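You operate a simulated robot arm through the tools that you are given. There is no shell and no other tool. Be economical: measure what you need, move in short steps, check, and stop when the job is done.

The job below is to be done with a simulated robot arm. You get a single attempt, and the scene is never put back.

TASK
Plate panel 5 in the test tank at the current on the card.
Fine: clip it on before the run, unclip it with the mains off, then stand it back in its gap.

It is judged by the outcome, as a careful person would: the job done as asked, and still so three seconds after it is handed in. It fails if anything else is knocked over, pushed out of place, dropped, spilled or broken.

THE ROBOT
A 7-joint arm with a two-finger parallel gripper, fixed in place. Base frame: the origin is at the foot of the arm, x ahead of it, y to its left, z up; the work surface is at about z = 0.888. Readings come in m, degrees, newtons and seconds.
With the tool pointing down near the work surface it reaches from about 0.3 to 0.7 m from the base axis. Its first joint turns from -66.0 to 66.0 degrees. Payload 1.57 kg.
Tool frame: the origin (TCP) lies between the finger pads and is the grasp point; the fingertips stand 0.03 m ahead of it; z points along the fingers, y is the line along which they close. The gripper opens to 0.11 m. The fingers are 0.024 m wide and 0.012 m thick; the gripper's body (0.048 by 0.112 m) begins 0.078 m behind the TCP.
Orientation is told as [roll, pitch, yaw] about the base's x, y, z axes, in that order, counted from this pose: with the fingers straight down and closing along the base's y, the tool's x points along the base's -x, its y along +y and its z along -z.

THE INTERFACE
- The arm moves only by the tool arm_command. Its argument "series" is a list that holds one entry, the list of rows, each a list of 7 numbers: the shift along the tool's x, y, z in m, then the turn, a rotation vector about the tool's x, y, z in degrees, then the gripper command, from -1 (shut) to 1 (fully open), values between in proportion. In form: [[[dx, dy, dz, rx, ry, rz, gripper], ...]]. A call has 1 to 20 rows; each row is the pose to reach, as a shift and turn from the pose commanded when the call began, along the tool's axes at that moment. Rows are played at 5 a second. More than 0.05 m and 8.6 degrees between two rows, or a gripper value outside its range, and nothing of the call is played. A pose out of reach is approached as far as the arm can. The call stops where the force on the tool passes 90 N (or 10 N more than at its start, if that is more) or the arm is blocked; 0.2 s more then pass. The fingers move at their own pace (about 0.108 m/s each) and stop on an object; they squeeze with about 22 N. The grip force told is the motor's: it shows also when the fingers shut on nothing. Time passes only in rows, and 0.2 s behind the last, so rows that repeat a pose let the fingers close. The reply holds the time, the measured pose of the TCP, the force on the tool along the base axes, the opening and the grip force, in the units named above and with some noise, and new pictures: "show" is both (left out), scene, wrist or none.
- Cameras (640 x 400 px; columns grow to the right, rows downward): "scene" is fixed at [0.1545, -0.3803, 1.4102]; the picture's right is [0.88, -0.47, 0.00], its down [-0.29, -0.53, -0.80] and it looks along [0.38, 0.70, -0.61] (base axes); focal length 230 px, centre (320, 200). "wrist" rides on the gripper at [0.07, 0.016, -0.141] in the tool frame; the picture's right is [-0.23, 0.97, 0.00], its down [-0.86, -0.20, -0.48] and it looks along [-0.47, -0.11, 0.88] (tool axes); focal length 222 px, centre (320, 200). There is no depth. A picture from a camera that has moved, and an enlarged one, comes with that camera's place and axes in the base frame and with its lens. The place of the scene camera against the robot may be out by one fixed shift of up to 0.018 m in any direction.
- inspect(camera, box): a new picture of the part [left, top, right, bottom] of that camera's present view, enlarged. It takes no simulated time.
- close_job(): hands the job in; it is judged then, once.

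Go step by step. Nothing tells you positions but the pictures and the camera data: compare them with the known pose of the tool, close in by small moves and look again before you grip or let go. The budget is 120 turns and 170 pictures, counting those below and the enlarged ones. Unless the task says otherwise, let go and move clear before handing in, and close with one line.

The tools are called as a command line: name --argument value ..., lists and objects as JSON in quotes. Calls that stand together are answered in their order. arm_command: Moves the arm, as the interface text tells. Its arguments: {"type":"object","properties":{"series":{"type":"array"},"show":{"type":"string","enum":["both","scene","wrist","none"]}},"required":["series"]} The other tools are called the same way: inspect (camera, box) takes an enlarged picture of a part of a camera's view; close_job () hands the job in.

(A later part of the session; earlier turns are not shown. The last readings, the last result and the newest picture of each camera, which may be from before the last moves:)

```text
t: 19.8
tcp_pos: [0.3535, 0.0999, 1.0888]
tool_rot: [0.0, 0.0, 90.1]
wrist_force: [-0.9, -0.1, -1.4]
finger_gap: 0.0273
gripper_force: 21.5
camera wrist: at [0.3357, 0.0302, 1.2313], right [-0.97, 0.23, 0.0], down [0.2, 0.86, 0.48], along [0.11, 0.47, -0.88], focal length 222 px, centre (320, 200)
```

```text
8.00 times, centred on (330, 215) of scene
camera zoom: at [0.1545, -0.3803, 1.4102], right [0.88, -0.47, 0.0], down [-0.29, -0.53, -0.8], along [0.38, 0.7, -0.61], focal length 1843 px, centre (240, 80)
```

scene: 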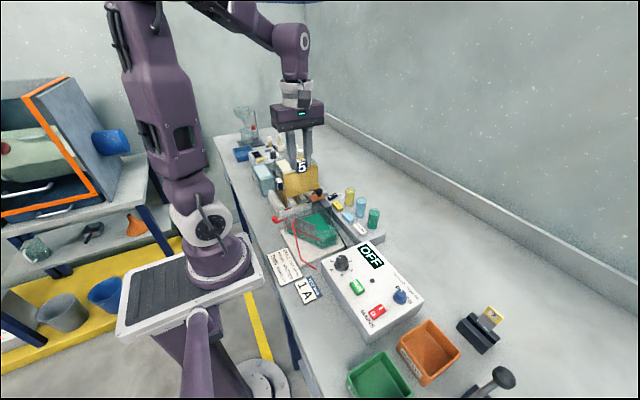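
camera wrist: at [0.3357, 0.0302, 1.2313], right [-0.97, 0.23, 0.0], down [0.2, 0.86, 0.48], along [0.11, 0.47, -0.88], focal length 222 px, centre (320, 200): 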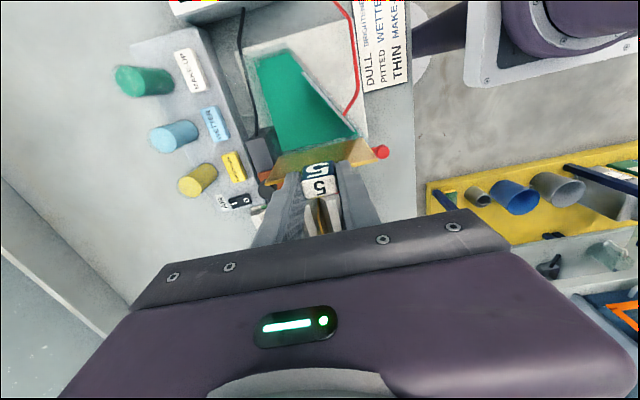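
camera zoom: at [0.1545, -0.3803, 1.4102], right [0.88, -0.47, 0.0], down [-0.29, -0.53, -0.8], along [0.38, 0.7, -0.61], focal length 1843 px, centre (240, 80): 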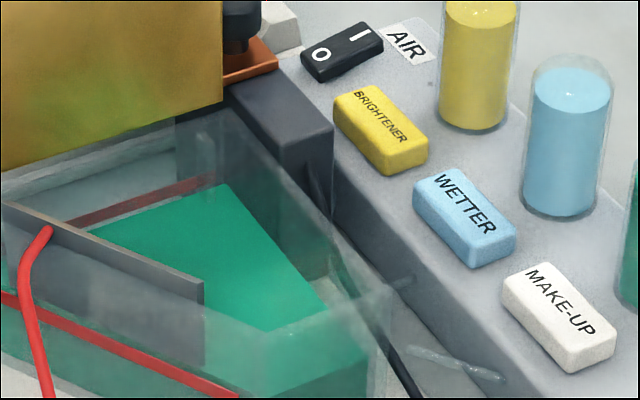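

Bottom edge is still about 1–1.5 cm above the rim. I'll lower it slightly more and compare it with the rim at high zoom.

arm_command --series '[[[0, 0, 0.005, 0, 0, 0, -1], [0, 0, 0.01, 0, 0, 0, -1], [0, 0, 0.01, 0, 0, 0, -1]]]' --show "none"

inspect --camera "wrist" --box '[350, 110, 390, 150]'

inspect --camera "wrist" --box '[255, 120, 305, 170]'

inspect --camera "scene" --box '[300, 190, 345, 225]'

inspect --camera "scene" --box '[280, 195, 325, 230]'

```text
t: 20.6
tcp_pos: [0.352, 0.1, 1.079]
tool_rot: [0.0, 0.0, 90.0]
wrist_force: [0.4, 0.0, -0.6]
finger_gap: 0.0275
gripper_force: 22.1
```

```text
10.00 times, centred on (370, 130) of wrist
camera zoom: at [0.3357, 0.0301, 1.2217], right [-0.97, 0.23, 0.0], down [0.2, 0.86, 0.48], along [0.11, 0.47, -0.88], focal length 2221 px, centre (-180, 900)
```

zoom: 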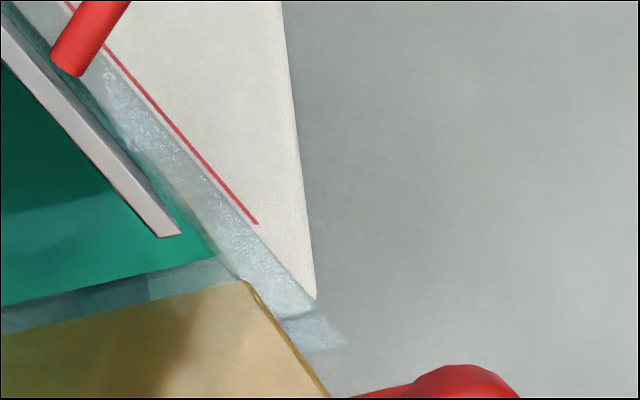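

```text
8.00 times, centred on (280, 145) of wrist
camera zoom: at [0.3357, 0.0301, 1.2217], right [-0.97, 0.23, 0.0], down [0.2, 0.86, 0.48], along [0.11, 0.47, -0.88], focal length 1777 px, centre (640, 640)
```

zoom: 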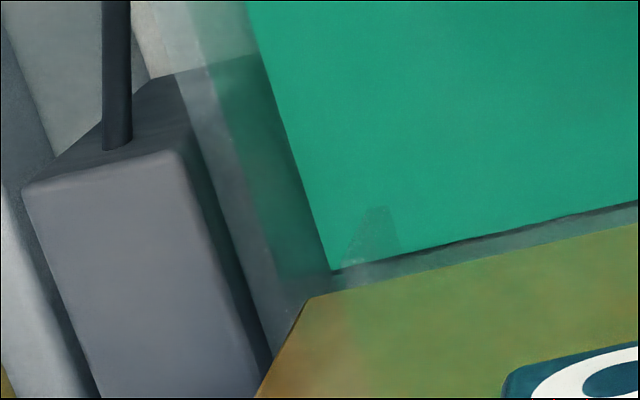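

```text
11.43 times, centred on (322, 208) of scene
camera zoom: at [0.1545, -0.3803, 1.4102], right [0.88, -0.47, 0.0], down [-0.29, -0.53, -0.8], along [0.38, 0.7, -0.61], focal length 2632 px, centre (291, 114)
```

zoom: 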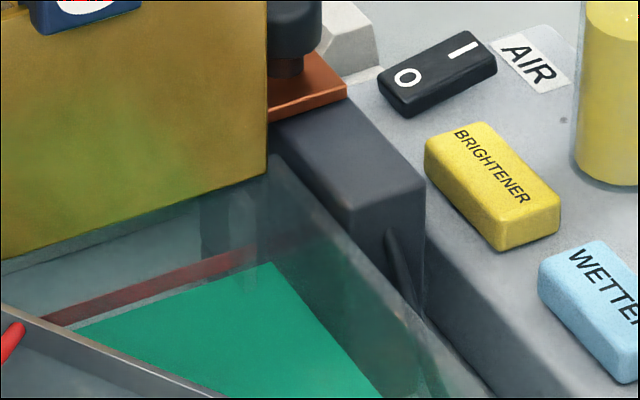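

```text
11.43 times, centred on (302, 212) of scene
camera zoom: at [0.1545, -0.3803, 1.4102], right [0.88, -0.47, 0.0], down [-0.29, -0.53, -0.8], along [0.38, 0.7, -0.61], focal length 2632 px, centre (520, 57)
```

zoom: 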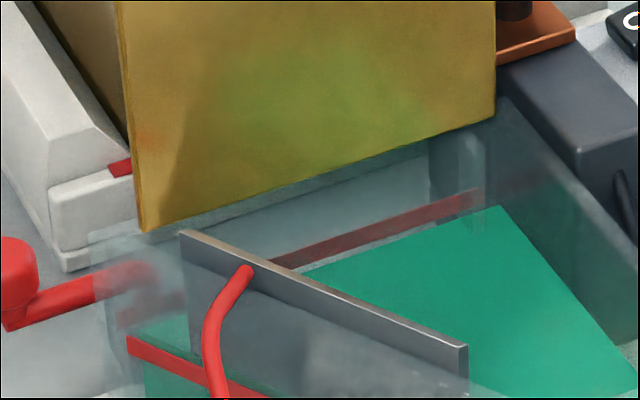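

It looks like 1–2 mm of play at each end. I'll nudge it 2 mm toward the wall and lower gently while watching the force.

arm_command --series '[[[-0.002, -0.0007, 0.0, 0, 0, 0, -1], [-0.002, -0.0007, 0.004, 0, 0, 0, -1], [-0.002, -0.0007, 0.008, 0, 0, 0, -1], [-0.002, -0.0007, 0.012, 0, 0, 0, -1], [-0.002, -0.0007, 0.012, 0, 0, 0, -1]]]' --show "none"

inspect --camera "wrist" --box '[250, 90, 390, 200]'

inspect --camera "scene" --box '[280, 180, 350, 235]'

```text
t: 21.8
tcp_pos: [0.3527, 0.102, 1.0674]
tool_rot: [-0.1, 0.0, 90.2]
wrist_force: [-5.1, 0.7, 18.2]
finger_gap: 0.0274
gripper_force: 22.1
```

```text
3.64 times, centred on (320, 145) of wrist
camera zoom: at [0.3359, 0.0322, 1.2097], right [-0.97, 0.23, 0.0], down [0.2, 0.85, 0.48], along [0.11, 0.47, -0.88], focal length 808 px, centre (320, 400)
```

zoom: 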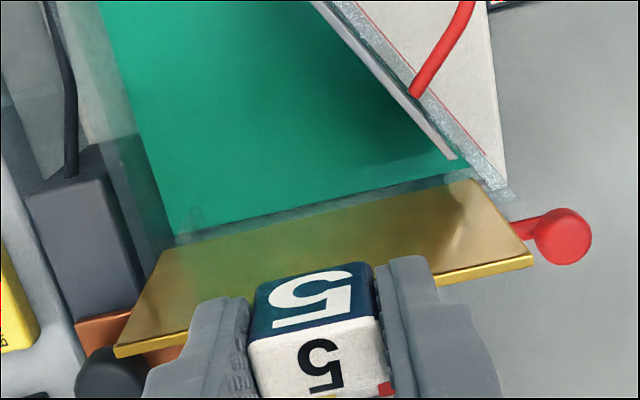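

```text
7.27 times, centred on (315, 208) of scene
camera zoom: at [0.1542, -0.3803, 1.4102], right [0.88, -0.47, 0.0], down [-0.29, -0.53, -0.8], along [0.38, 0.7, -0.61], focal length 1675 px, centre (356, 146)
```

zoom: 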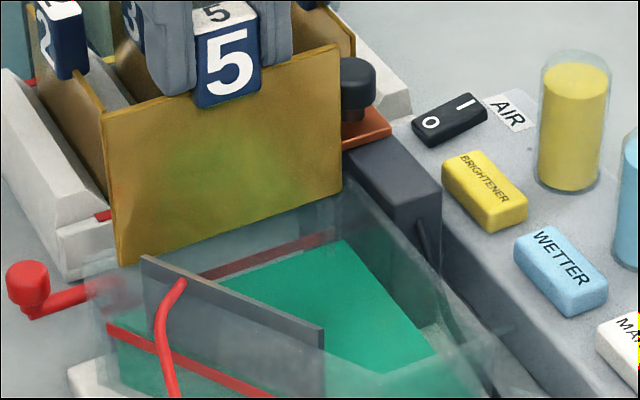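

Something touches at z≈0.959, which must be the rim. My geometry says the −x end is catching on the slanted wall, so I'll raise, shift 2.5 mm in +x and 1 mm in +y, and try again.

arm_command --series '[[[0, 0, -0.006, 0, 0, 0, -1], [-0.001, -0.0025, -0.006, 0, 0, 0, -1], [-0.001, -0.0025, -0.002, 0, 0, 0, -1], [-0.001, -0.0025, 0.0, 0, 0, 0, -1], [-0.001, -0.0025, 0.0, 0, 0, 0, -1]]]' --show "none"

inspect --camera "wrist" --box '[345, 110, 395, 160]'

inspect --camera "wrist" --box '[255, 120, 305, 170]'

```text
t: 23.0
tcp_pos: [0.3543, 0.1033, 1.0684]
tool_rot: [0.0, 0.0, 89.9]
wrist_force: [-6.0, -0.7, 17.6]
finger_gap: 0.0275
gripper_force: 22.0
```

```text
8.00 times, centred on (370, 135) of wrist
camera zoom: at [0.3383, 0.0333, 1.2099], right [-0.97, 0.23, 0.0], down [0.2, 0.86, 0.48], along [0.11, 0.47, -0.88], focal length 1777 px, centre (-80, 720)
```

zoom: 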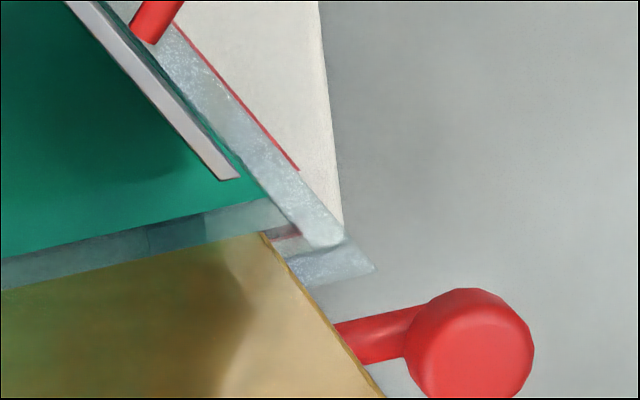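

```text
8.00 times, centred on (280, 145) of wrist
camera zoom: at [0.3383, 0.0333, 1.2099], right [-0.97, 0.23, 0.0], down [0.2, 0.86, 0.48], along [0.11, 0.47, -0.88], focal length 1777 px, centre (640, 640)
```

zoom: 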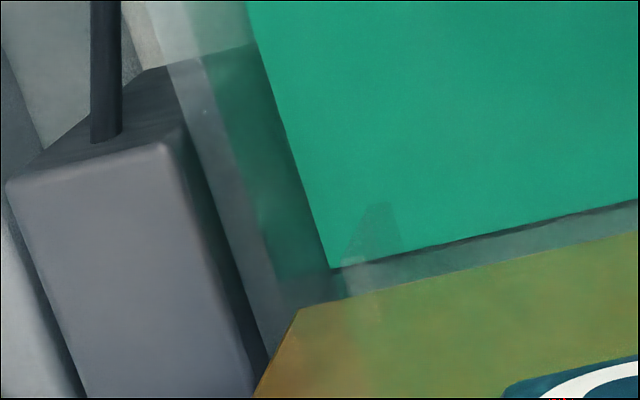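

Contact again, and the panel slid up slightly in the grip (rim at about 0.967). The −x corner now looks clear, so the +x end is suspect; I'll zoom in there.

inspect --camera "scene" --box '[318, 190, 342, 214]'

inspect --camera "scene" --box '[280, 200, 304, 224]'

inspect --camera "wrist" --box '[260, 140, 290, 170]'

```text
16.00 times, centred on (330, 202) of scene
camera zoom: at [0.1541, -0.3804, 1.4102], right [0.88, -0.47, 0.0], down [-0.29, -0.53, -0.8], along [0.38, 0.7, -0.61], focal length 3685 px, centre (160, 168)
```

zoom: 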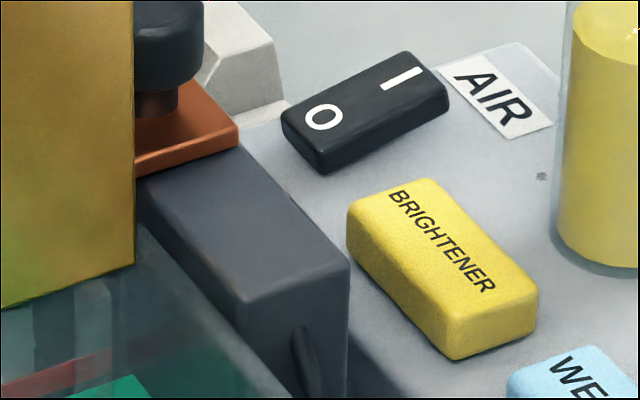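

```text
16.00 times, centred on (292, 212) of scene
camera zoom: at [0.1541, -0.3804, 1.4102], right [0.88, -0.47, 0.0], down [-0.29, -0.53, -0.8], along [0.38, 0.7, -0.61], focal length 3685 px, centre (768, 8)
```

zoom: 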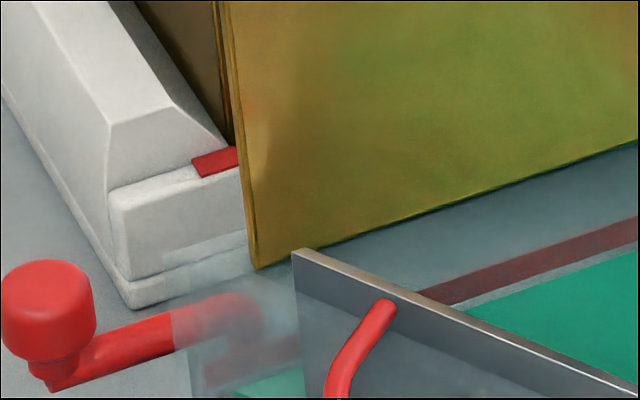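

```text
13.33 times, centred on (275, 155) of wrist
camera zoom: at [0.3383, 0.0333, 1.2099], right [-0.97, 0.23, 0.0], down [0.2, 0.86, 0.48], along [0.11, 0.47, -0.88], focal length 2962 px, centre (920, 800)
```

zoom: 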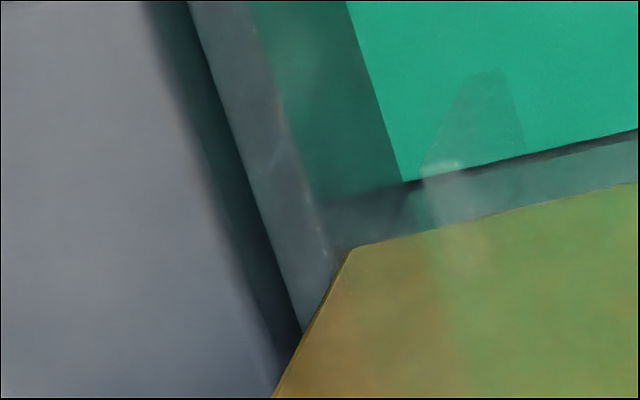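

At +x the panel is 2 mm inside the inner rim edge and −x is clear too, so its 3 mm thick back is probably on the +y rim. I'll raise, shift 2 mm in −y, and retry.

arm_command --series '[[[0, 0, -0.006, 0, 0, 0, -1], [0.002, 0.0, -0.006, 0, 0, 0, -1], [0.002, 0.0, -0.002, 0, 0, 0, -1], [0.002, 0.0, 0.0, 0, 0, 0, -1], [0.002, 0.0, 0.002, 0, 0, 0, -1], [0.002, 0.0, 0.002, 0, 0, 0, -1]]]' --show "none"

inspect --camera "wrist" --box '[345, 110, 395, 160]'

inspect --camera "wrist" --box '[260, 140, 290, 170]'

```text
t: 24.4
tcp_pos: [0.3548, 0.101, 1.0651]
tool_rot: [0.0, 0.0, 90.1]
wrist_force: [-5.2, -0.1, 18.5]
finger_gap: 0.0276
gripper_force: 22.0
```

```text
8.00 times, centred on (370, 135) of wrist
camera zoom: at [0.3388, 0.0309, 1.2079], right [-0.97, 0.23, 0.0], down [0.2, 0.86, 0.48], along [0.11, 0.47, -0.88], focal length 1777 px, centre (-80, 720)
```

zoom: 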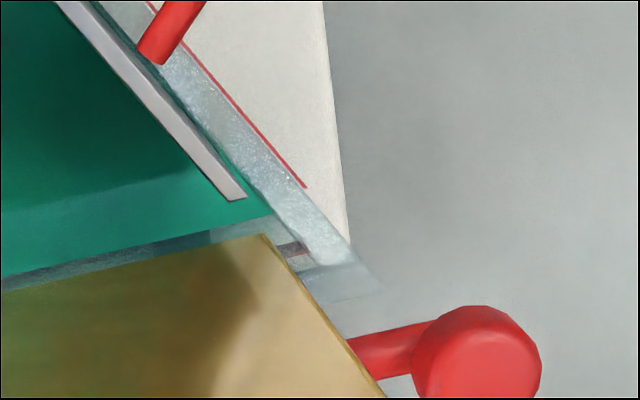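

```text
13.33 times, centred on (275, 155) of wrist
camera zoom: at [0.3388, 0.0309, 1.2079], right [-0.97, 0.23, 0.0], down [0.2, 0.86, 0.48], along [0.11, 0.47, -0.88], focal length 2962 px, centre (920, 800)
```

zoom: 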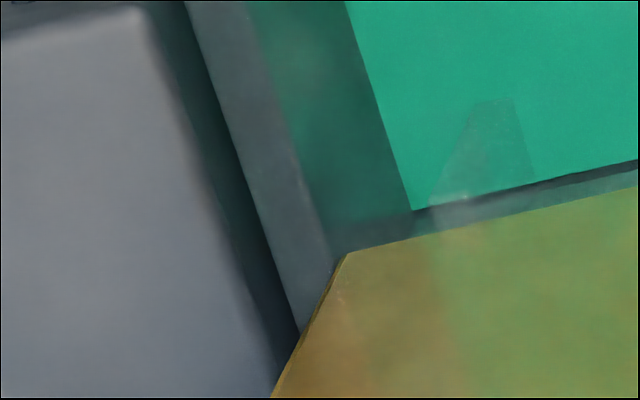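

Force appears again with a consistent −x component, so I now suspect the +x end. There is about 3.5 mm of slack at −x, so I'll shift 2 mm in −x and retry.

arm_command --series '[[[0, 0, -0.005, 0, 0, 0, -1], [0, 0.002, -0.005, 0, 0, 0, -1], [0, 0.002, -0.001, 0, 0, 0, -1], [0, 0.002, 0.002, 0, 0, 0, -1], [0, 0.002, 0.002, 0, 0, 0, -1]]]' --show "none"

inspect --camera "wrist" --box '[250, 80, 400, 210]'

inspect --camera "scene" --box '[280, 160, 350, 230]'

```text
t: 25.6
tcp_pos: [0.354, 0.1002, 1.0642]
tool_rot: [-0.2, -0.1, 90.1]
wrist_force: [-11.1, -0.7, 45.7]
finger_gap: 0.0273
gripper_force: 21.9
```

```text
3.08 times, centred on (325, 145) of wrist
camera zoom: at [0.3363, 0.0311, 1.2066], right [-0.97, 0.23, 0.0], down [0.2, 0.86, 0.48], along [0.11, 0.47, -0.88], focal length 684 px, centre (305, 369)
```

zoom: 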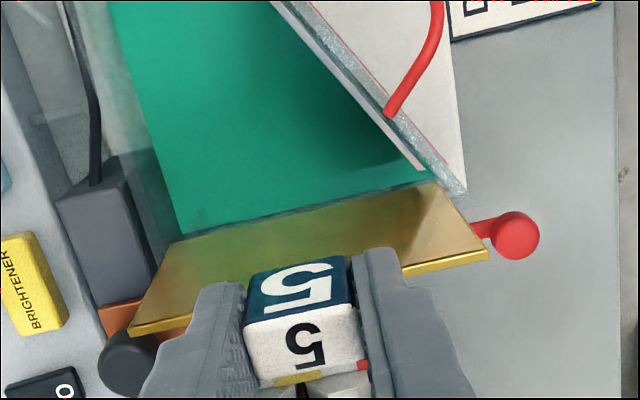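

```text
5.71 times, centred on (315, 195) of scene
camera zoom: at [0.1537, -0.3805, 1.4103], right [0.88, -0.47, 0.0], down [-0.29, -0.53, -0.8], along [0.38, 0.7, -0.61], focal length 1316 px, centre (349, 229)
```

zoom: 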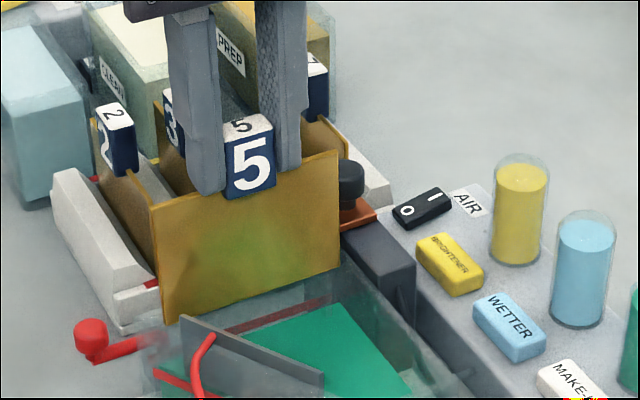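

The panel bottomed against the fingers at 45 N without going in, so something I can't see is in the way. I'll raise it and look into the empty seat.

arm_command --series '[[[0, 0, -0.03, 0, 0, 0, -1], [0, 0, -0.06, 0, 0, 0, -1], [-0.03, 0, -0.065, 0, 0, 0, -1], [-0.045, 0, -0.065, 0, 0, 0, -1], [-0.045, 0, -0.065, 0, 0, 0, -1]]]' --show "wrist"

inspect --camera "wrist" --box '[240, 60, 320, 150]'

inspect --camera "wrist" --box '[300, 60, 380, 150]'

inspect --camera "scene" --box '[280, 175, 350, 245]'

```text
t: 26.8
tcp_pos: [0.3544, 0.1457, 1.1283]
tool_rot: [0.0, 0.0, 90.1]
wrist_force: [0.2, 0.4, -1.0]
finger_gap: 0.0273
gripper_force: 22.2
camera wrist: at [0.3372, 0.0763, 1.271], right [-0.97, 0.23, 0.0], down [0.2, 0.86, 0.48], along [0.11, 0.47, -0.88], focal length 222 px, centre (320, 200)
```

wrist: 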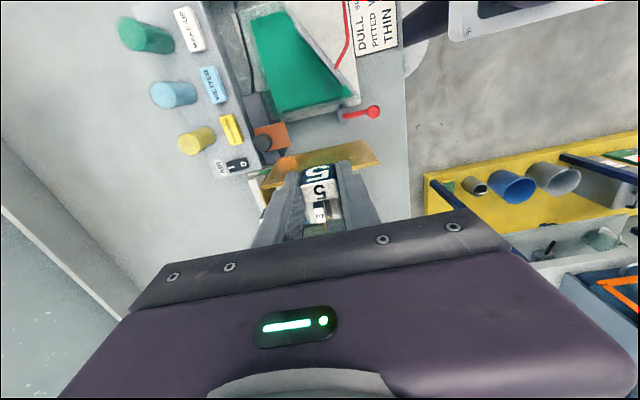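

```text
4.44 times, centred on (280, 105) of wrist
camera zoom: at [0.3372, 0.0763, 1.271], right [-0.97, 0.23, 0.0], down [0.2, 0.86, 0.48], along [0.11, 0.47, -0.88], focal length 987 px, centre (498, 622)
```

zoom: 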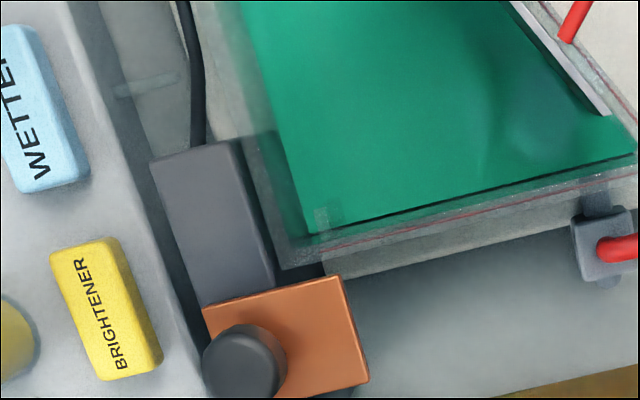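

```text
4.44 times, centred on (340, 105) of wrist
camera zoom: at [0.3372, 0.0763, 1.271], right [-0.97, 0.23, 0.0], down [0.2, 0.86, 0.48], along [0.11, 0.47, -0.88], focal length 987 px, centre (231, 622)
```

zoom: 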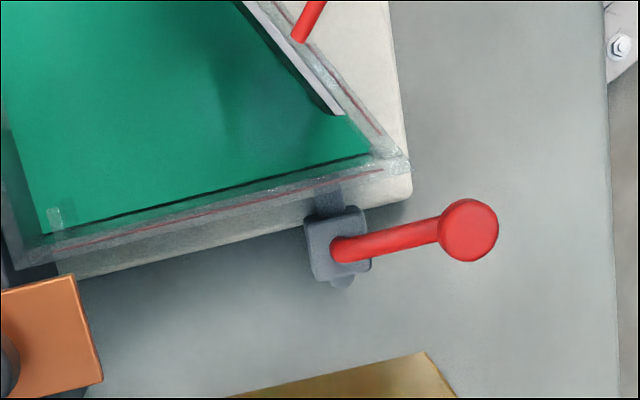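

```text
5.71 times, centred on (315, 210) of scene
camera zoom: at [0.1545, -0.3803, 1.4102], right [0.88, -0.47, 0.0], down [-0.29, -0.53, -0.8], along [0.38, 0.7, -0.61], focal length 1316 px, centre (349, 143)
```

zoom: 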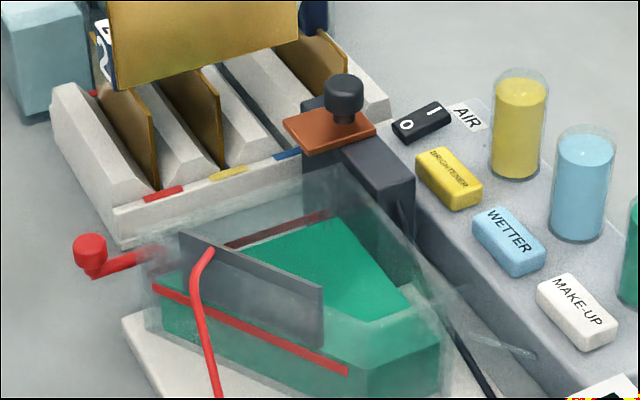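

There is a small glass nub on the cathode wall near the clip end, which may be a guide. I'll zoom in on it from both cameras.

inspect --camera "wrist" --box '[260, 95, 290, 125]'

inspect --camera "scene" --box '[303, 190, 337, 224]'

inspect --camera "wrist" --box '[325, 80, 355, 110]'

```text
13.33 times, centred on (275, 110) of wrist
camera zoom: at [0.3372, 0.0763, 1.271], right [-0.97, 0.23, 0.0], down [0.2, 0.86, 0.48], along [0.11, 0.47, -0.88], focal length 2962 px, centre (920, 1400)
```

zoom: 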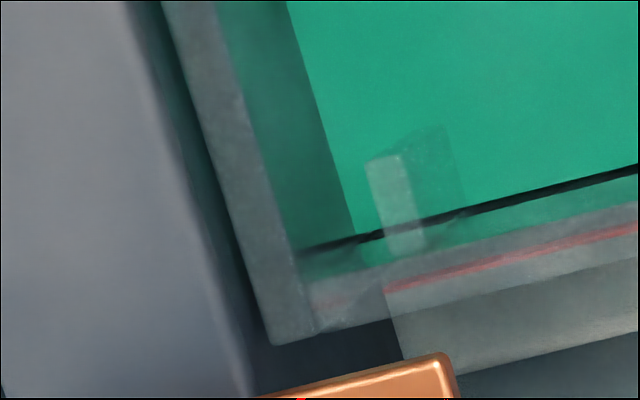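

```text
11.76 times, centred on (320, 207) of scene
camera zoom: at [0.1545, -0.3803, 1.4102], right [0.88, -0.47, 0.0], down [-0.29, -0.53, -0.8], along [0.38, 0.7, -0.61], focal length 2710 px, centre (320, 118)
```

zoom: 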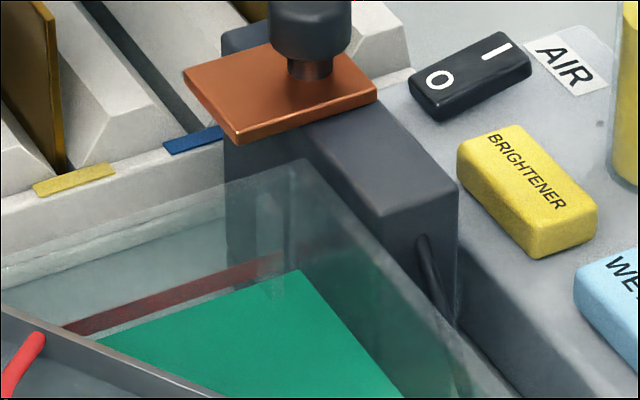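

```text
13.33 times, centred on (340, 95) of wrist
camera zoom: at [0.3372, 0.0763, 1.271], right [-0.97, 0.23, 0.0], down [0.2, 0.86, 0.48], along [0.11, 0.47, -0.88], focal length 2962 px, centre (53, 1600)
```

zoom: 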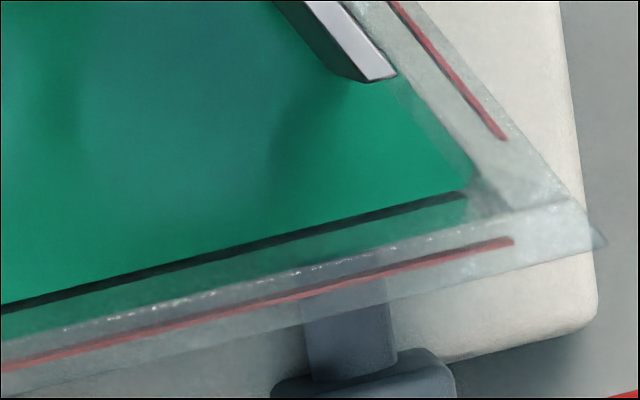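

That explains it: the nub is a fin 9 mm in front of the +x wall, so the seat is the slot along the +x wall (x≈0.3965–0.405), with the panel oriented as in the rack and the clip jaw sliding along its block over the panel's end. I'll yaw back to 0 above that wall and look.

arm_command --series '[[[0.008, -0.004, -0.012, 0, 0, 8.2, -1], [0.017, -0.008, -0.012, 0, 0, 16.4, -1], [0.026, -0.012, -0.012, 0, 0, 24.6, -1], [0.034, -0.017, -0.012, 0, 0, 32.8, -1], [0.043, -0.021, -0.012, 0, 0, 41, -1], [0.051, -0.025, -0.012, 0, 0, 49.2, -1], [0.06, -0.029, -0.012, 0, 0, 57.4, -1], [0.068, -0.033, -0.012, 0, 0, 65.6, -1], [0.077, -0.038, -0.012, 0, 0, 73.8, -1], [0.086, -0.042, -0.012, 0, 0, 82, -1], [0.094, -0.046, -0.012, 0, 0, 90.1, -1], [0.094, -0.046, -0.012, 0, 0, 90.1, -1]]]' --show "wrist"

inspect --camera "wrist" --box '[230, 80, 400, 220]'

inspect --camera "scene" --box '[280, 160, 360, 250]'

```text
t: 29.4
tcp_pos: [0.3998, 0.0502, 1.1395]
tool_rot: [0.0, 0.0, -0.2]
wrist_force: [-0.5, 0.4, -0.4]
finger_gap: 0.0274
gripper_force: 22.4
camera wrist: at [0.3304, 0.068, 1.2828], right [0.23, 0.97, 0.0], down [0.85, -0.2, 0.48], along [0.47, -0.11, -0.88], focal length 222 px, centre (320, 200)
```

wrist: 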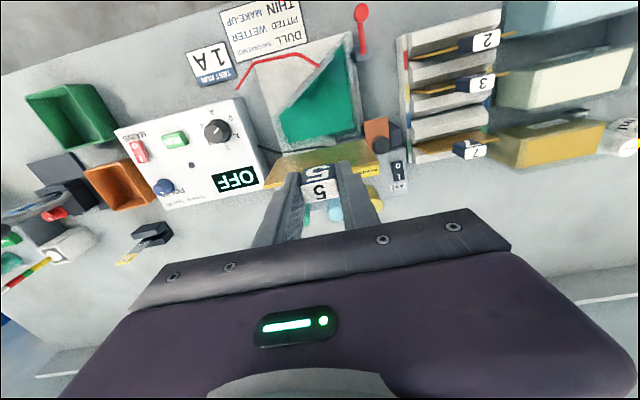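

```text
2.86 times, centred on (315, 150) of wrist
camera zoom: at [0.3304, 0.068, 1.2828], right [0.23, 0.97, 0.0], down [0.85, -0.2, 0.48], along [0.47, -0.11, -0.88], focal length 635 px, centre (334, 343)
```

zoom: 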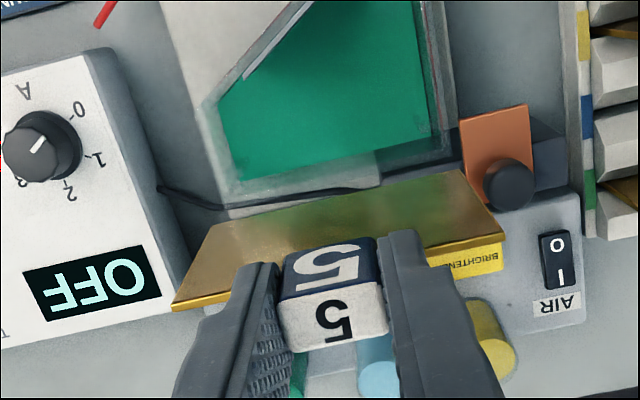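

```text
4.44 times, centred on (320, 205) of scene
camera zoom: at [0.1545, -0.3803, 1.4102], right [0.88, -0.47, 0.0], down [-0.29, -0.53, -0.8], along [0.38, 0.7, -0.61], focal length 1024 px, centre (320, 178)
```

zoom: 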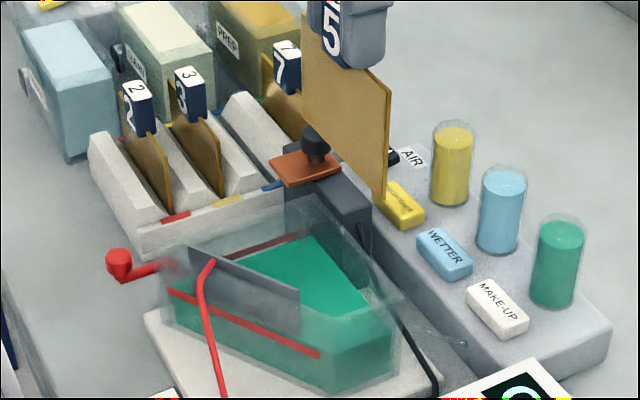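

inspect --camera "wrist" --box '[340, 110, 370, 145]'

inspect --camera "wrist" --box '[265, 125, 300, 160]'

inspect --camera "scene" --box '[325, 200, 365, 240]'

```text
11.43 times, centred on (355, 128) of wrist
camera zoom: at [0.3304, 0.068, 1.2828], right [0.23, 0.97, 0.0], down [0.85, -0.2, 0.48], along [0.47, -0.11, -0.88], focal length 2538 px, centre (-80, 1029)
```

zoom: 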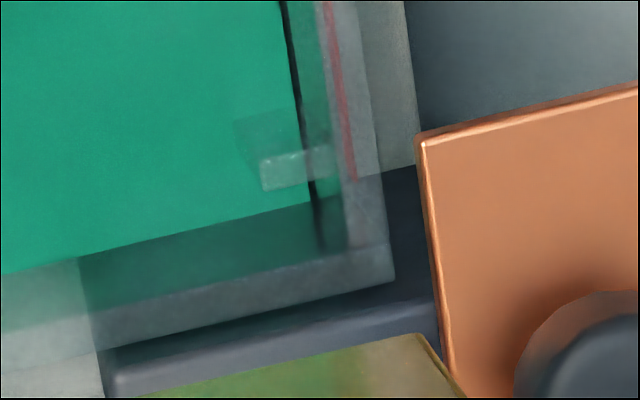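

```text
11.43 times, centred on (282, 142) of wrist
camera zoom: at [0.3304, 0.068, 1.2828], right [0.23, 0.97, 0.0], down [0.85, -0.2, 0.48], along [0.47, -0.11, -0.88], focal length 2538 px, centre (749, 857)
```

zoom: 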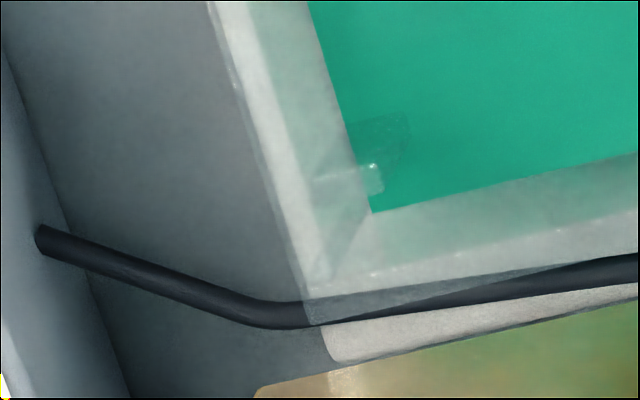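

```text
10.00 times, centred on (345, 220) of scene
camera zoom: at [0.1545, -0.3803, 1.4102], right [0.88, -0.47, 0.0], down [-0.29, -0.53, -0.8], along [0.38, 0.7, -0.61], focal length 2303 px, centre (70, 0)
```

zoom: 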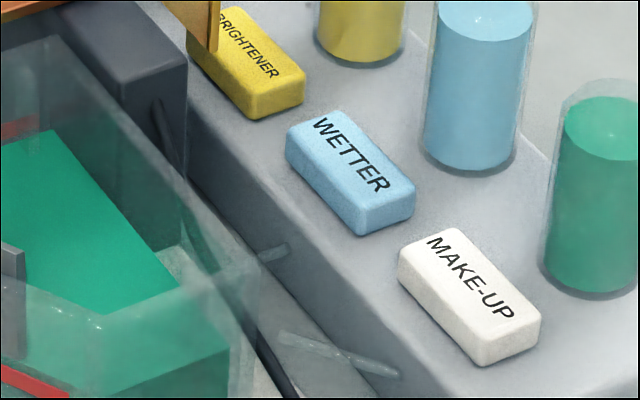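

Fins at both ends confirm the slot: x≈0.398–0.407, y≈−0.006 to 0.104. I'll shift the panel +2.8 mm x and −3 mm y and lower it to just above the rim.

arm_command --series '[[[-0.0028, -0.003, 0.0, 0, 0, 0, -1], [-0.0028, -0.003, 0.03, 0, 0, 0, -1], [-0.0028, -0.003, 0.06, 0, 0, 0, -1], [-0.0028, -0.003, 0.065, 0, 0, 0, -1], [-0.0028, -0.003, 0.065, 0, 0, 0, -1]]]' --show "wrist"

inspect --camera "wrist" --box '[345, 105, 385, 145]'

inspect --camera "wrist" --box '[255, 125, 295, 165]'

inspect --camera "scene" --box '[305, 180, 365, 240]'

```text
t: 30.6
tcp_pos: [0.4026, 0.0482, 1.0747]
tool_rot: [0.1, -0.1, 0.0]
wrist_force: [0.9, -0.8, -0.3]
finger_gap: 0.0275
gripper_force: 21.4
camera wrist: at [0.3327, 0.065, 1.2172], right [0.23, 0.97, 0.0], down [0.85, -0.2, 0.48], along [0.47, -0.11, -0.88], focal length 222 px, centre (320, 200)
```

wrist: 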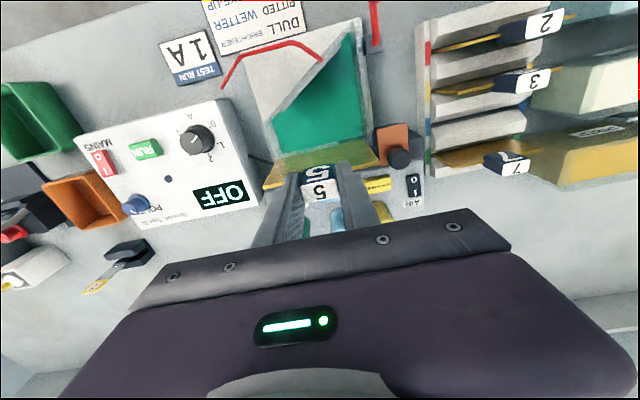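

```text
10.00 times, centred on (365, 125) of wrist
camera zoom: at [0.3327, 0.065, 1.2172], right [0.23, 0.97, 0.0], down [0.85, -0.2, 0.48], along [0.47, -0.11, -0.88], focal length 2221 px, centre (-130, 950)
```

zoom: 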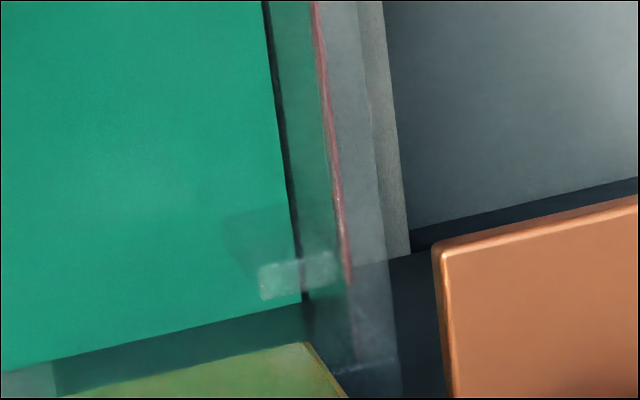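

```text
10.00 times, centred on (275, 145) of wrist
camera zoom: at [0.3327, 0.065, 1.2172], right [0.23, 0.97, 0.0], down [0.85, -0.2, 0.48], along [0.47, -0.11, -0.88], focal length 2221 px, centre (770, 750)
```

zoom: 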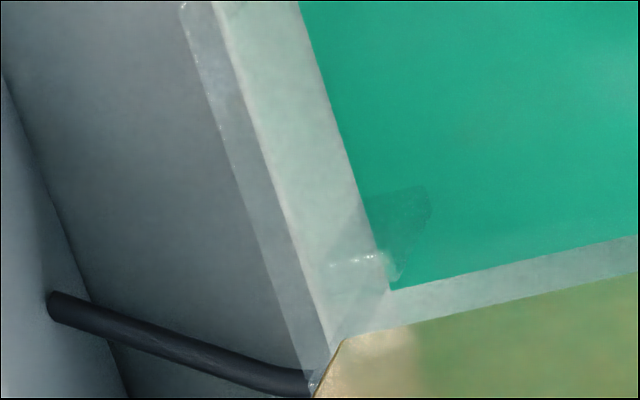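

```text
6.67 times, centred on (335, 210) of scene
camera zoom: at [0.1545, -0.3803, 1.4102], right [0.88, -0.47, 0.0], down [-0.29, -0.53, -0.8], along [0.38, 0.7, -0.61], focal length 1536 px, centre (220, 133)
```

zoom: 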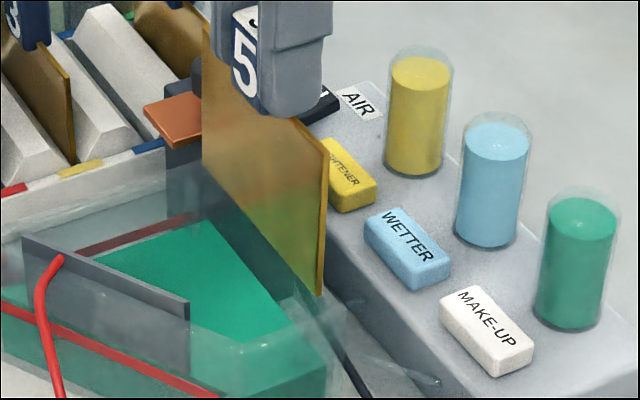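

Between the fins and the wall the panel lines up, with a little more room needed at the −y end. I'll shift 2 mm in +y and lower in stages.

arm_command --series '[[[0, 0.002, 0.0, 0, 0, 0, -1], [0, 0.002, 0.006, 0, 0, 0, -1], [0, 0.002, 0.012, 0, 0, 0, -1], [0, 0.002, 0.018, 0, 0, 0, -1], [0, 0.002, 0.024, 0, 0, 0, -1], [0, 0.002, 0.024, 0, 0, 0, -1]]]' --show "none"

inspect --camera "scene" --box '[305, 180, 365, 240]'

```text
t: 32.0
tcp_pos: [0.4023, 0.0514, 1.05]
tool_rot: [0.0, -0.1, -0.1]
wrist_force: [-0.1, 0.2, -0.7]
finger_gap: 0.0273
gripper_force: 22.0
```

```text
6.67 times, centred on (335, 210) of scene
camera zoom: at [0.1545, -0.3803, 1.4102], right [0.88, -0.47, 0.0], down [-0.29, -0.53, -0.8], along [0.38, 0.7, -0.61], focal length 1536 px, centre (220, 133)
```

zoom: 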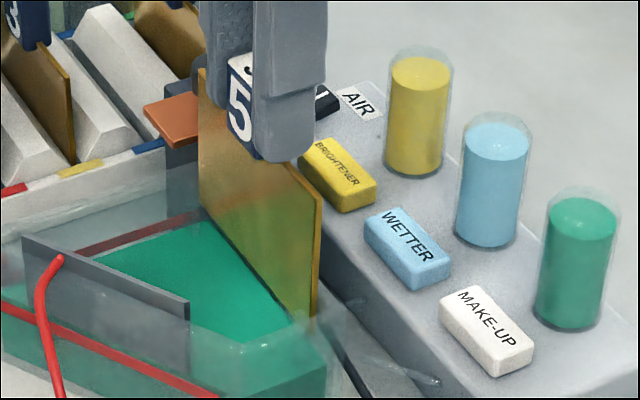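

Force-free and going into the slot. I'll continue down to the floor in small steps.

arm_command --series '[[[0, 0, 0.008, 0, 0, 0, -1], [0, 0, 0.016, 0, 0, 0, -1], [0, 0, 0.024, 0, 0, 0, -1], [0, 0, 0.032, 0, 0, 0, -1], [0, 0, 0.038, 0, 0, 0, -1], [0, 0, 0.038, 0, 0, 0, -1]]]' --show "wrist"

inspect --camera "scene" --box '[305, 180, 365, 240]'

```text
t: 33.4
tcp_pos: [0.4025, 0.0504, 1.0134]
tool_rot: [0.0, 0.0, -0.2]
wrist_force: [-0.2, 0.4, -1.1]
finger_gap: 0.0276
gripper_force: 21.3
camera wrist: at [0.3323, 0.0672, 1.1558], right [0.23, 0.97, 0.0], down [0.85, -0.2, 0.48], along [0.47, -0.11, -0.88], focal length 222 px, centre (320, 200)
```

wrist: 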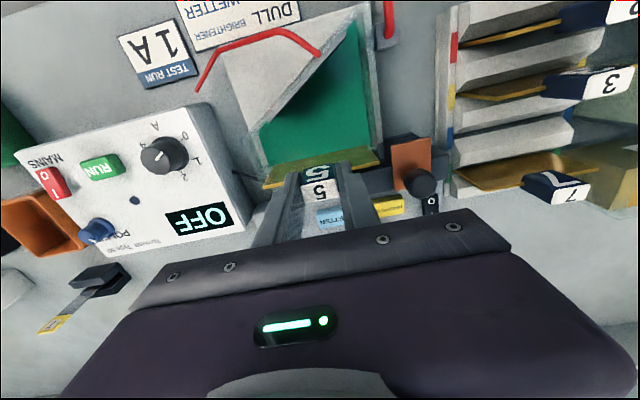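

```text
6.67 times, centred on (335, 210) of scene
camera zoom: at [0.1545, -0.3803, 1.4102], right [0.88, -0.47, 0.0], down [-0.29, -0.53, -0.8], along [0.38, 0.7, -0.61], focal length 1536 px, centre (220, 133)
```

zoom: 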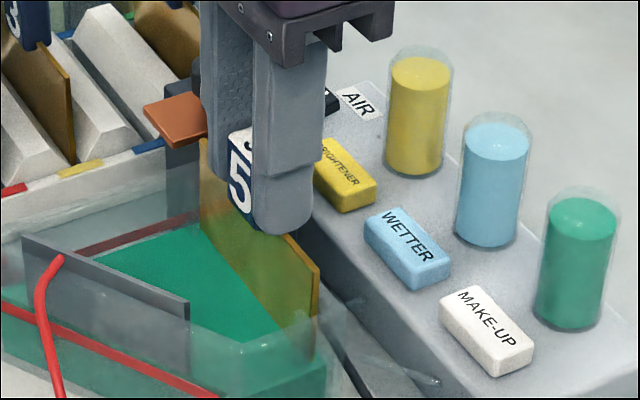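

arm_command --series '[[[0, 0, 0.003, 0, 0, 0, -1], [0, 0, 0.006, 0, 0, 0, -1], [0, 0, 0.009, 0, 0, 0, -1], [0, 0, 0.012, 0, 0, 0, -1], [0, 0, 0.012, 0, 0, 0, -1]]]' --show "none"

```text
t: 34.6
tcp_pos: [0.4028, 0.0521, 1.002]
tool_rot: [0.0, 0.0, -0.2]
wrist_force: [-0.8, 0.1, -1.4]
finger_gap: 0.0272
gripper_force: 22.3
```

arm_command --series '[[[0, 0, 0.002, 0, 0, 0, -1], [0, 0, 0.004, 0, 0, 0, -1], [0, 0, 0.006, 0, 0, 0, -1], [0, 0, 0.006, 0, 0, 0, -1]]]' --show "none"

inspect --camera "scene" --box '[305, 180, 365, 240]'

inspect --camera "wrist" --box '[240, 100, 440, 230]'

```text
t: 35.3
tcp_pos: [0.4034, 0.0506, 1.0008]
tool_rot: [0.0, -0.4, 0.0]
wrist_force: [-15.9, -2.4, 34.6]
finger_gap: 0.0274
gripper_force: 21.9
stopped in row 3: the force on the tool passed its limit (the readings are from after the stop); the commanded pose is now the measured one
```

```text
6.67 times, centred on (335, 210) of scene
camera zoom: at [0.1536, -0.3805, 1.4103], right [0.88, -0.47, 0.0], down [-0.29, -0.53, -0.8], along [0.38, 0.7, -0.61], focal length 1536 px, centre (220, 133)
```

zoom: 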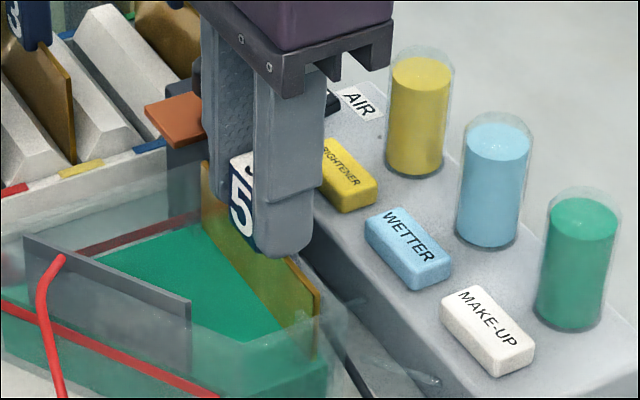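

```text
3.08 times, centred on (340, 165) of wrist
camera zoom: at [0.3316, 0.0671, 1.1424], right [0.23, 0.97, 0.0], down [0.85, -0.2, 0.48], along [0.47, -0.11, -0.88], focal length 684 px, centre (258, 308)
```

zoom: 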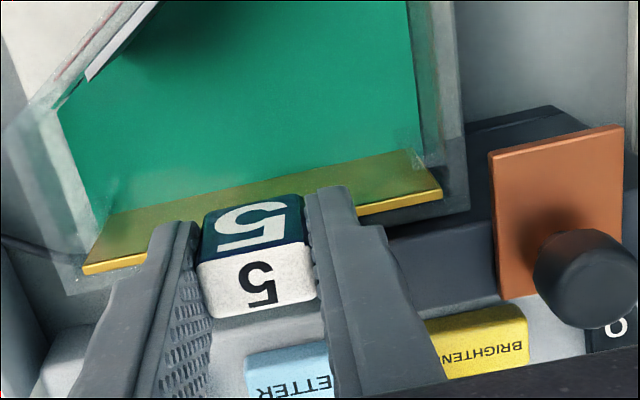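

Floor reached with the panel top at about 0.971, fully inside the slot. I'll relieve the pressure, open only partly (the copper jaw is near), and rise.

arm_command --series '[[[0, 0, -0.001, 0, 0, 0, -1], [0, 0, -0.001, 0, 0, 0, -0.1], [0, 0, -0.001, 0, 0, 0, -0.1], [0, 0, -0.02, 0, 0, 0, -0.1], [0, 0, -0.05, 0, 0, 0, -0.1], [0, 0, -0.08, 0, 0, 0, -0.1], [0, 0, -0.08, 0, 0, 0, -0.1]]]' --show "wrist"

inspect --camera "wrist" --box '[240, 100, 440, 230]'

inspect --camera "scene" --box '[295, 170, 365, 240]'

```text
t: 36.9
tcp_pos: [0.4032, 0.0508, 1.0803]
tool_rot: [0.2, -0.4, -0.1]
wrist_force: [0.1, 0.5, 0.4]
finger_gap: 0.0493
gripper_force: 0.1
camera wrist: at [0.3324, 0.0676, 1.2226], right [0.23, 0.97, 0.0], down [0.85, -0.2, 0.48], along [0.47, -0.11, -0.88], focal length 222 px, centre (320, 200)
```

wrist: 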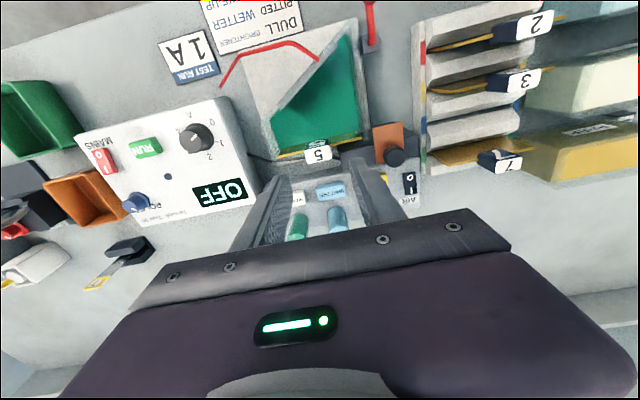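

```text
3.08 times, centred on (340, 165) of wrist
camera zoom: at [0.3324, 0.0676, 1.2226], right [0.23, 0.97, 0.0], down [0.85, -0.2, 0.48], along [0.47, -0.11, -0.88], focal length 684 px, centre (258, 308)
```

zoom: 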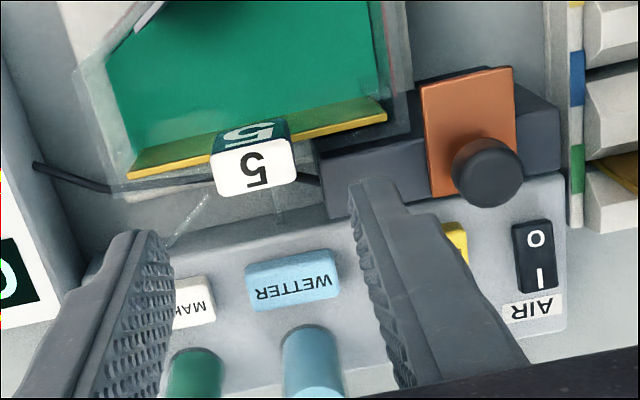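

```text
5.71 times, centred on (330, 205) of scene
camera zoom: at [0.1545, -0.3803, 1.4102], right [0.88, -0.47, 0.0], down [-0.29, -0.53, -0.8], along [0.38, 0.7, -0.61], focal length 1316 px, centre (263, 171)
```

zoom: 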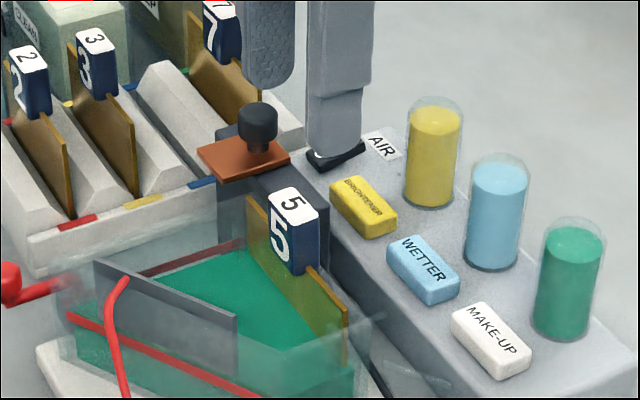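

Panel 5 stands free in the slot. Now I go over the clip knob at about (0.4205, 0.129, top 0.991).

arm_command --series '[[[-0.006, 0.026, 0.0, 0, 0, 0, -0.1], [-0.012, 0.052, 0.0, 0, 0, 0, -0.1], [-0.0173, 0.078, 0.02, 0, 0.3, 0, -0.1], [-0.0173, 0.078, 0.04, 0, 0.3, 0, -0.1], [-0.0173, 0.078, 0.04, 0, 0.3, 0, -0.1]]]' --show "wrist"

inspect --camera "wrist" --box '[240, 100, 420, 230]'

inspect --camera "scene" --box '[305, 160, 365, 220]'

```text
t: 38.1
tcp_pos: [0.4212, 0.1294, 1.0403]
tool_rot: [0.0, 0.0, -0.1]
wrist_force: [0.6, 0.8, -0.6]
finger_gap: 0.0494
gripper_force: 0.2
camera wrist: at [0.3513, 0.1457, 1.1815], right [0.23, 0.97, 0.0], down [0.85, -0.2, 0.48], along [0.47, -0.11, -0.88], focal length 222 px, centre (320, 200)
```

wrist: 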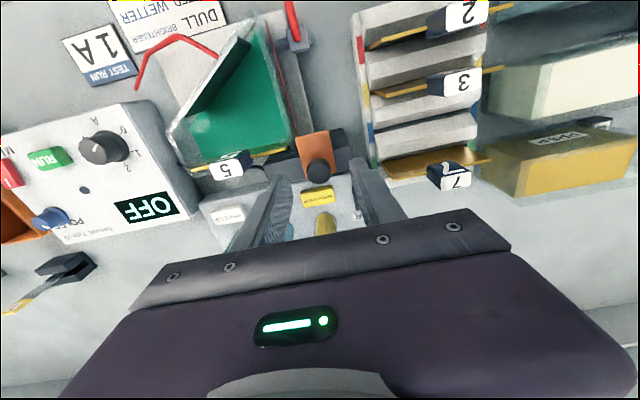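

```text
3.08 times, centred on (330, 165) of wrist
camera zoom: at [0.3513, 0.1457, 1.1815], right [0.23, 0.97, 0.0], down [0.85, -0.2, 0.48], along [0.47, -0.11, -0.88], focal length 684 px, centre (289, 308)
```

zoom: 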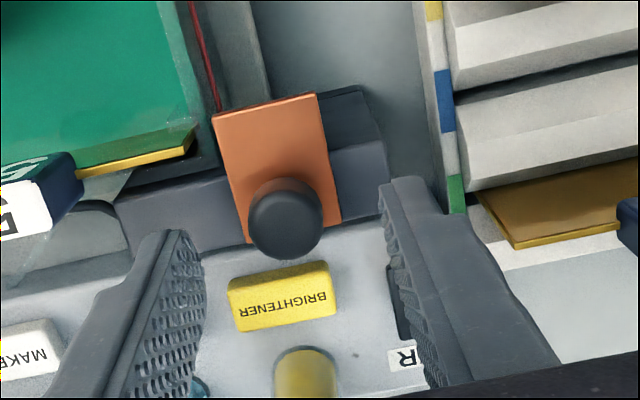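

```text
6.67 times, centred on (335, 190) of scene
camera zoom: at [0.1545, -0.3803, 1.4102], right [0.88, -0.47, 0.0], down [-0.29, -0.53, -0.8], along [0.38, 0.7, -0.61], focal length 1536 px, centre (220, 267)
```

zoom: 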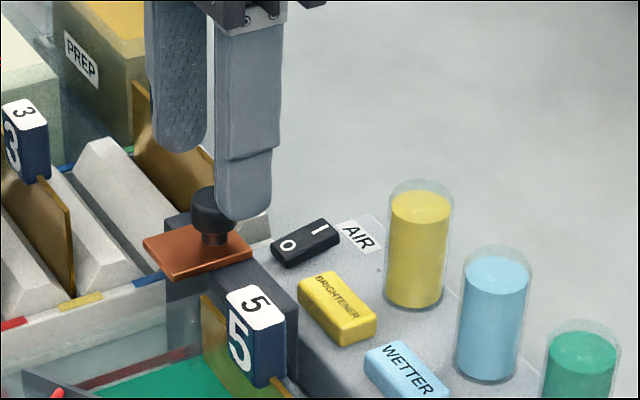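

Aligned over the knob. I'll lower so that the tips are just above the copper plate and close on the knob.

arm_command --series '[[[0, -0.001, 0.015, 0, 0, 0, -0.1], [0, -0.001, 0.027, 0, 0, 0, -0.1], [0, -0.001, 0.027, 0, 0, 0, -1], [0, -0.001, 0.027, 0, 0, 0, -1], [0, -0.001, 0.027, 0, 0, 0, -1], [0, -0.001, 0.027, 0, 0, 0, -1]]]' --show "wrist"

inspect --camera "scene" --box '[305, 160, 365, 220]'

```text
t: 39.5
tcp_pos: [0.422, 0.1278, 1.0122]
tool_rot: [0.1, 0.0, 0.0]
wrist_force: [1.0, -0.1, -0.4]
finger_gap: 0.0213
gripper_force: 33.8
camera wrist: at [0.3511, 0.1442, 1.155], right [0.23, 0.97, 0.0], down [0.85, -0.2, 0.48], along [0.47, -0.11, -0.88], focal length 222 px, centre (320, 200)
```

wrist: 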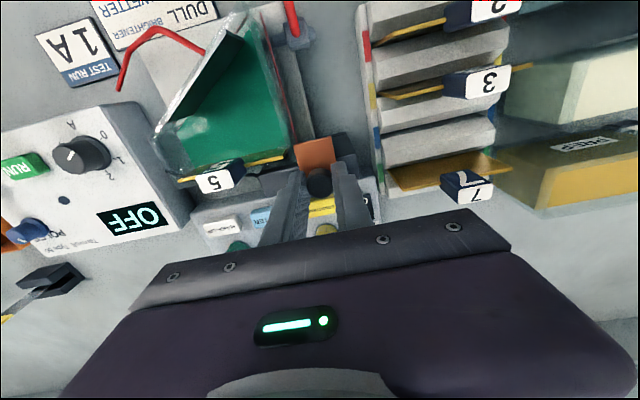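

```text
6.67 times, centred on (335, 190) of scene
camera zoom: at [0.1546, -0.3803, 1.4102], right [0.88, -0.47, 0.0], down [-0.29, -0.53, -0.8], along [0.38, 0.7, -0.61], focal length 1536 px, centre (220, 267)
```

zoom: 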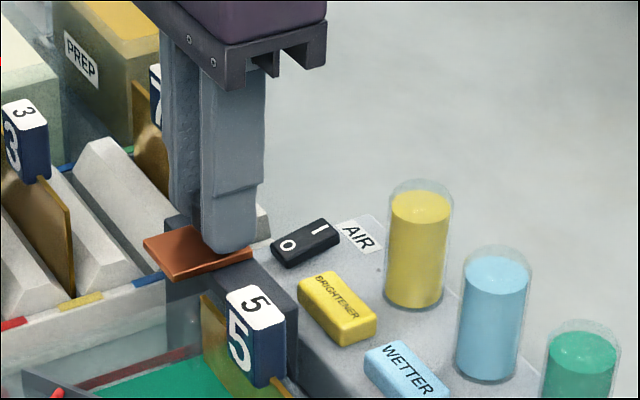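

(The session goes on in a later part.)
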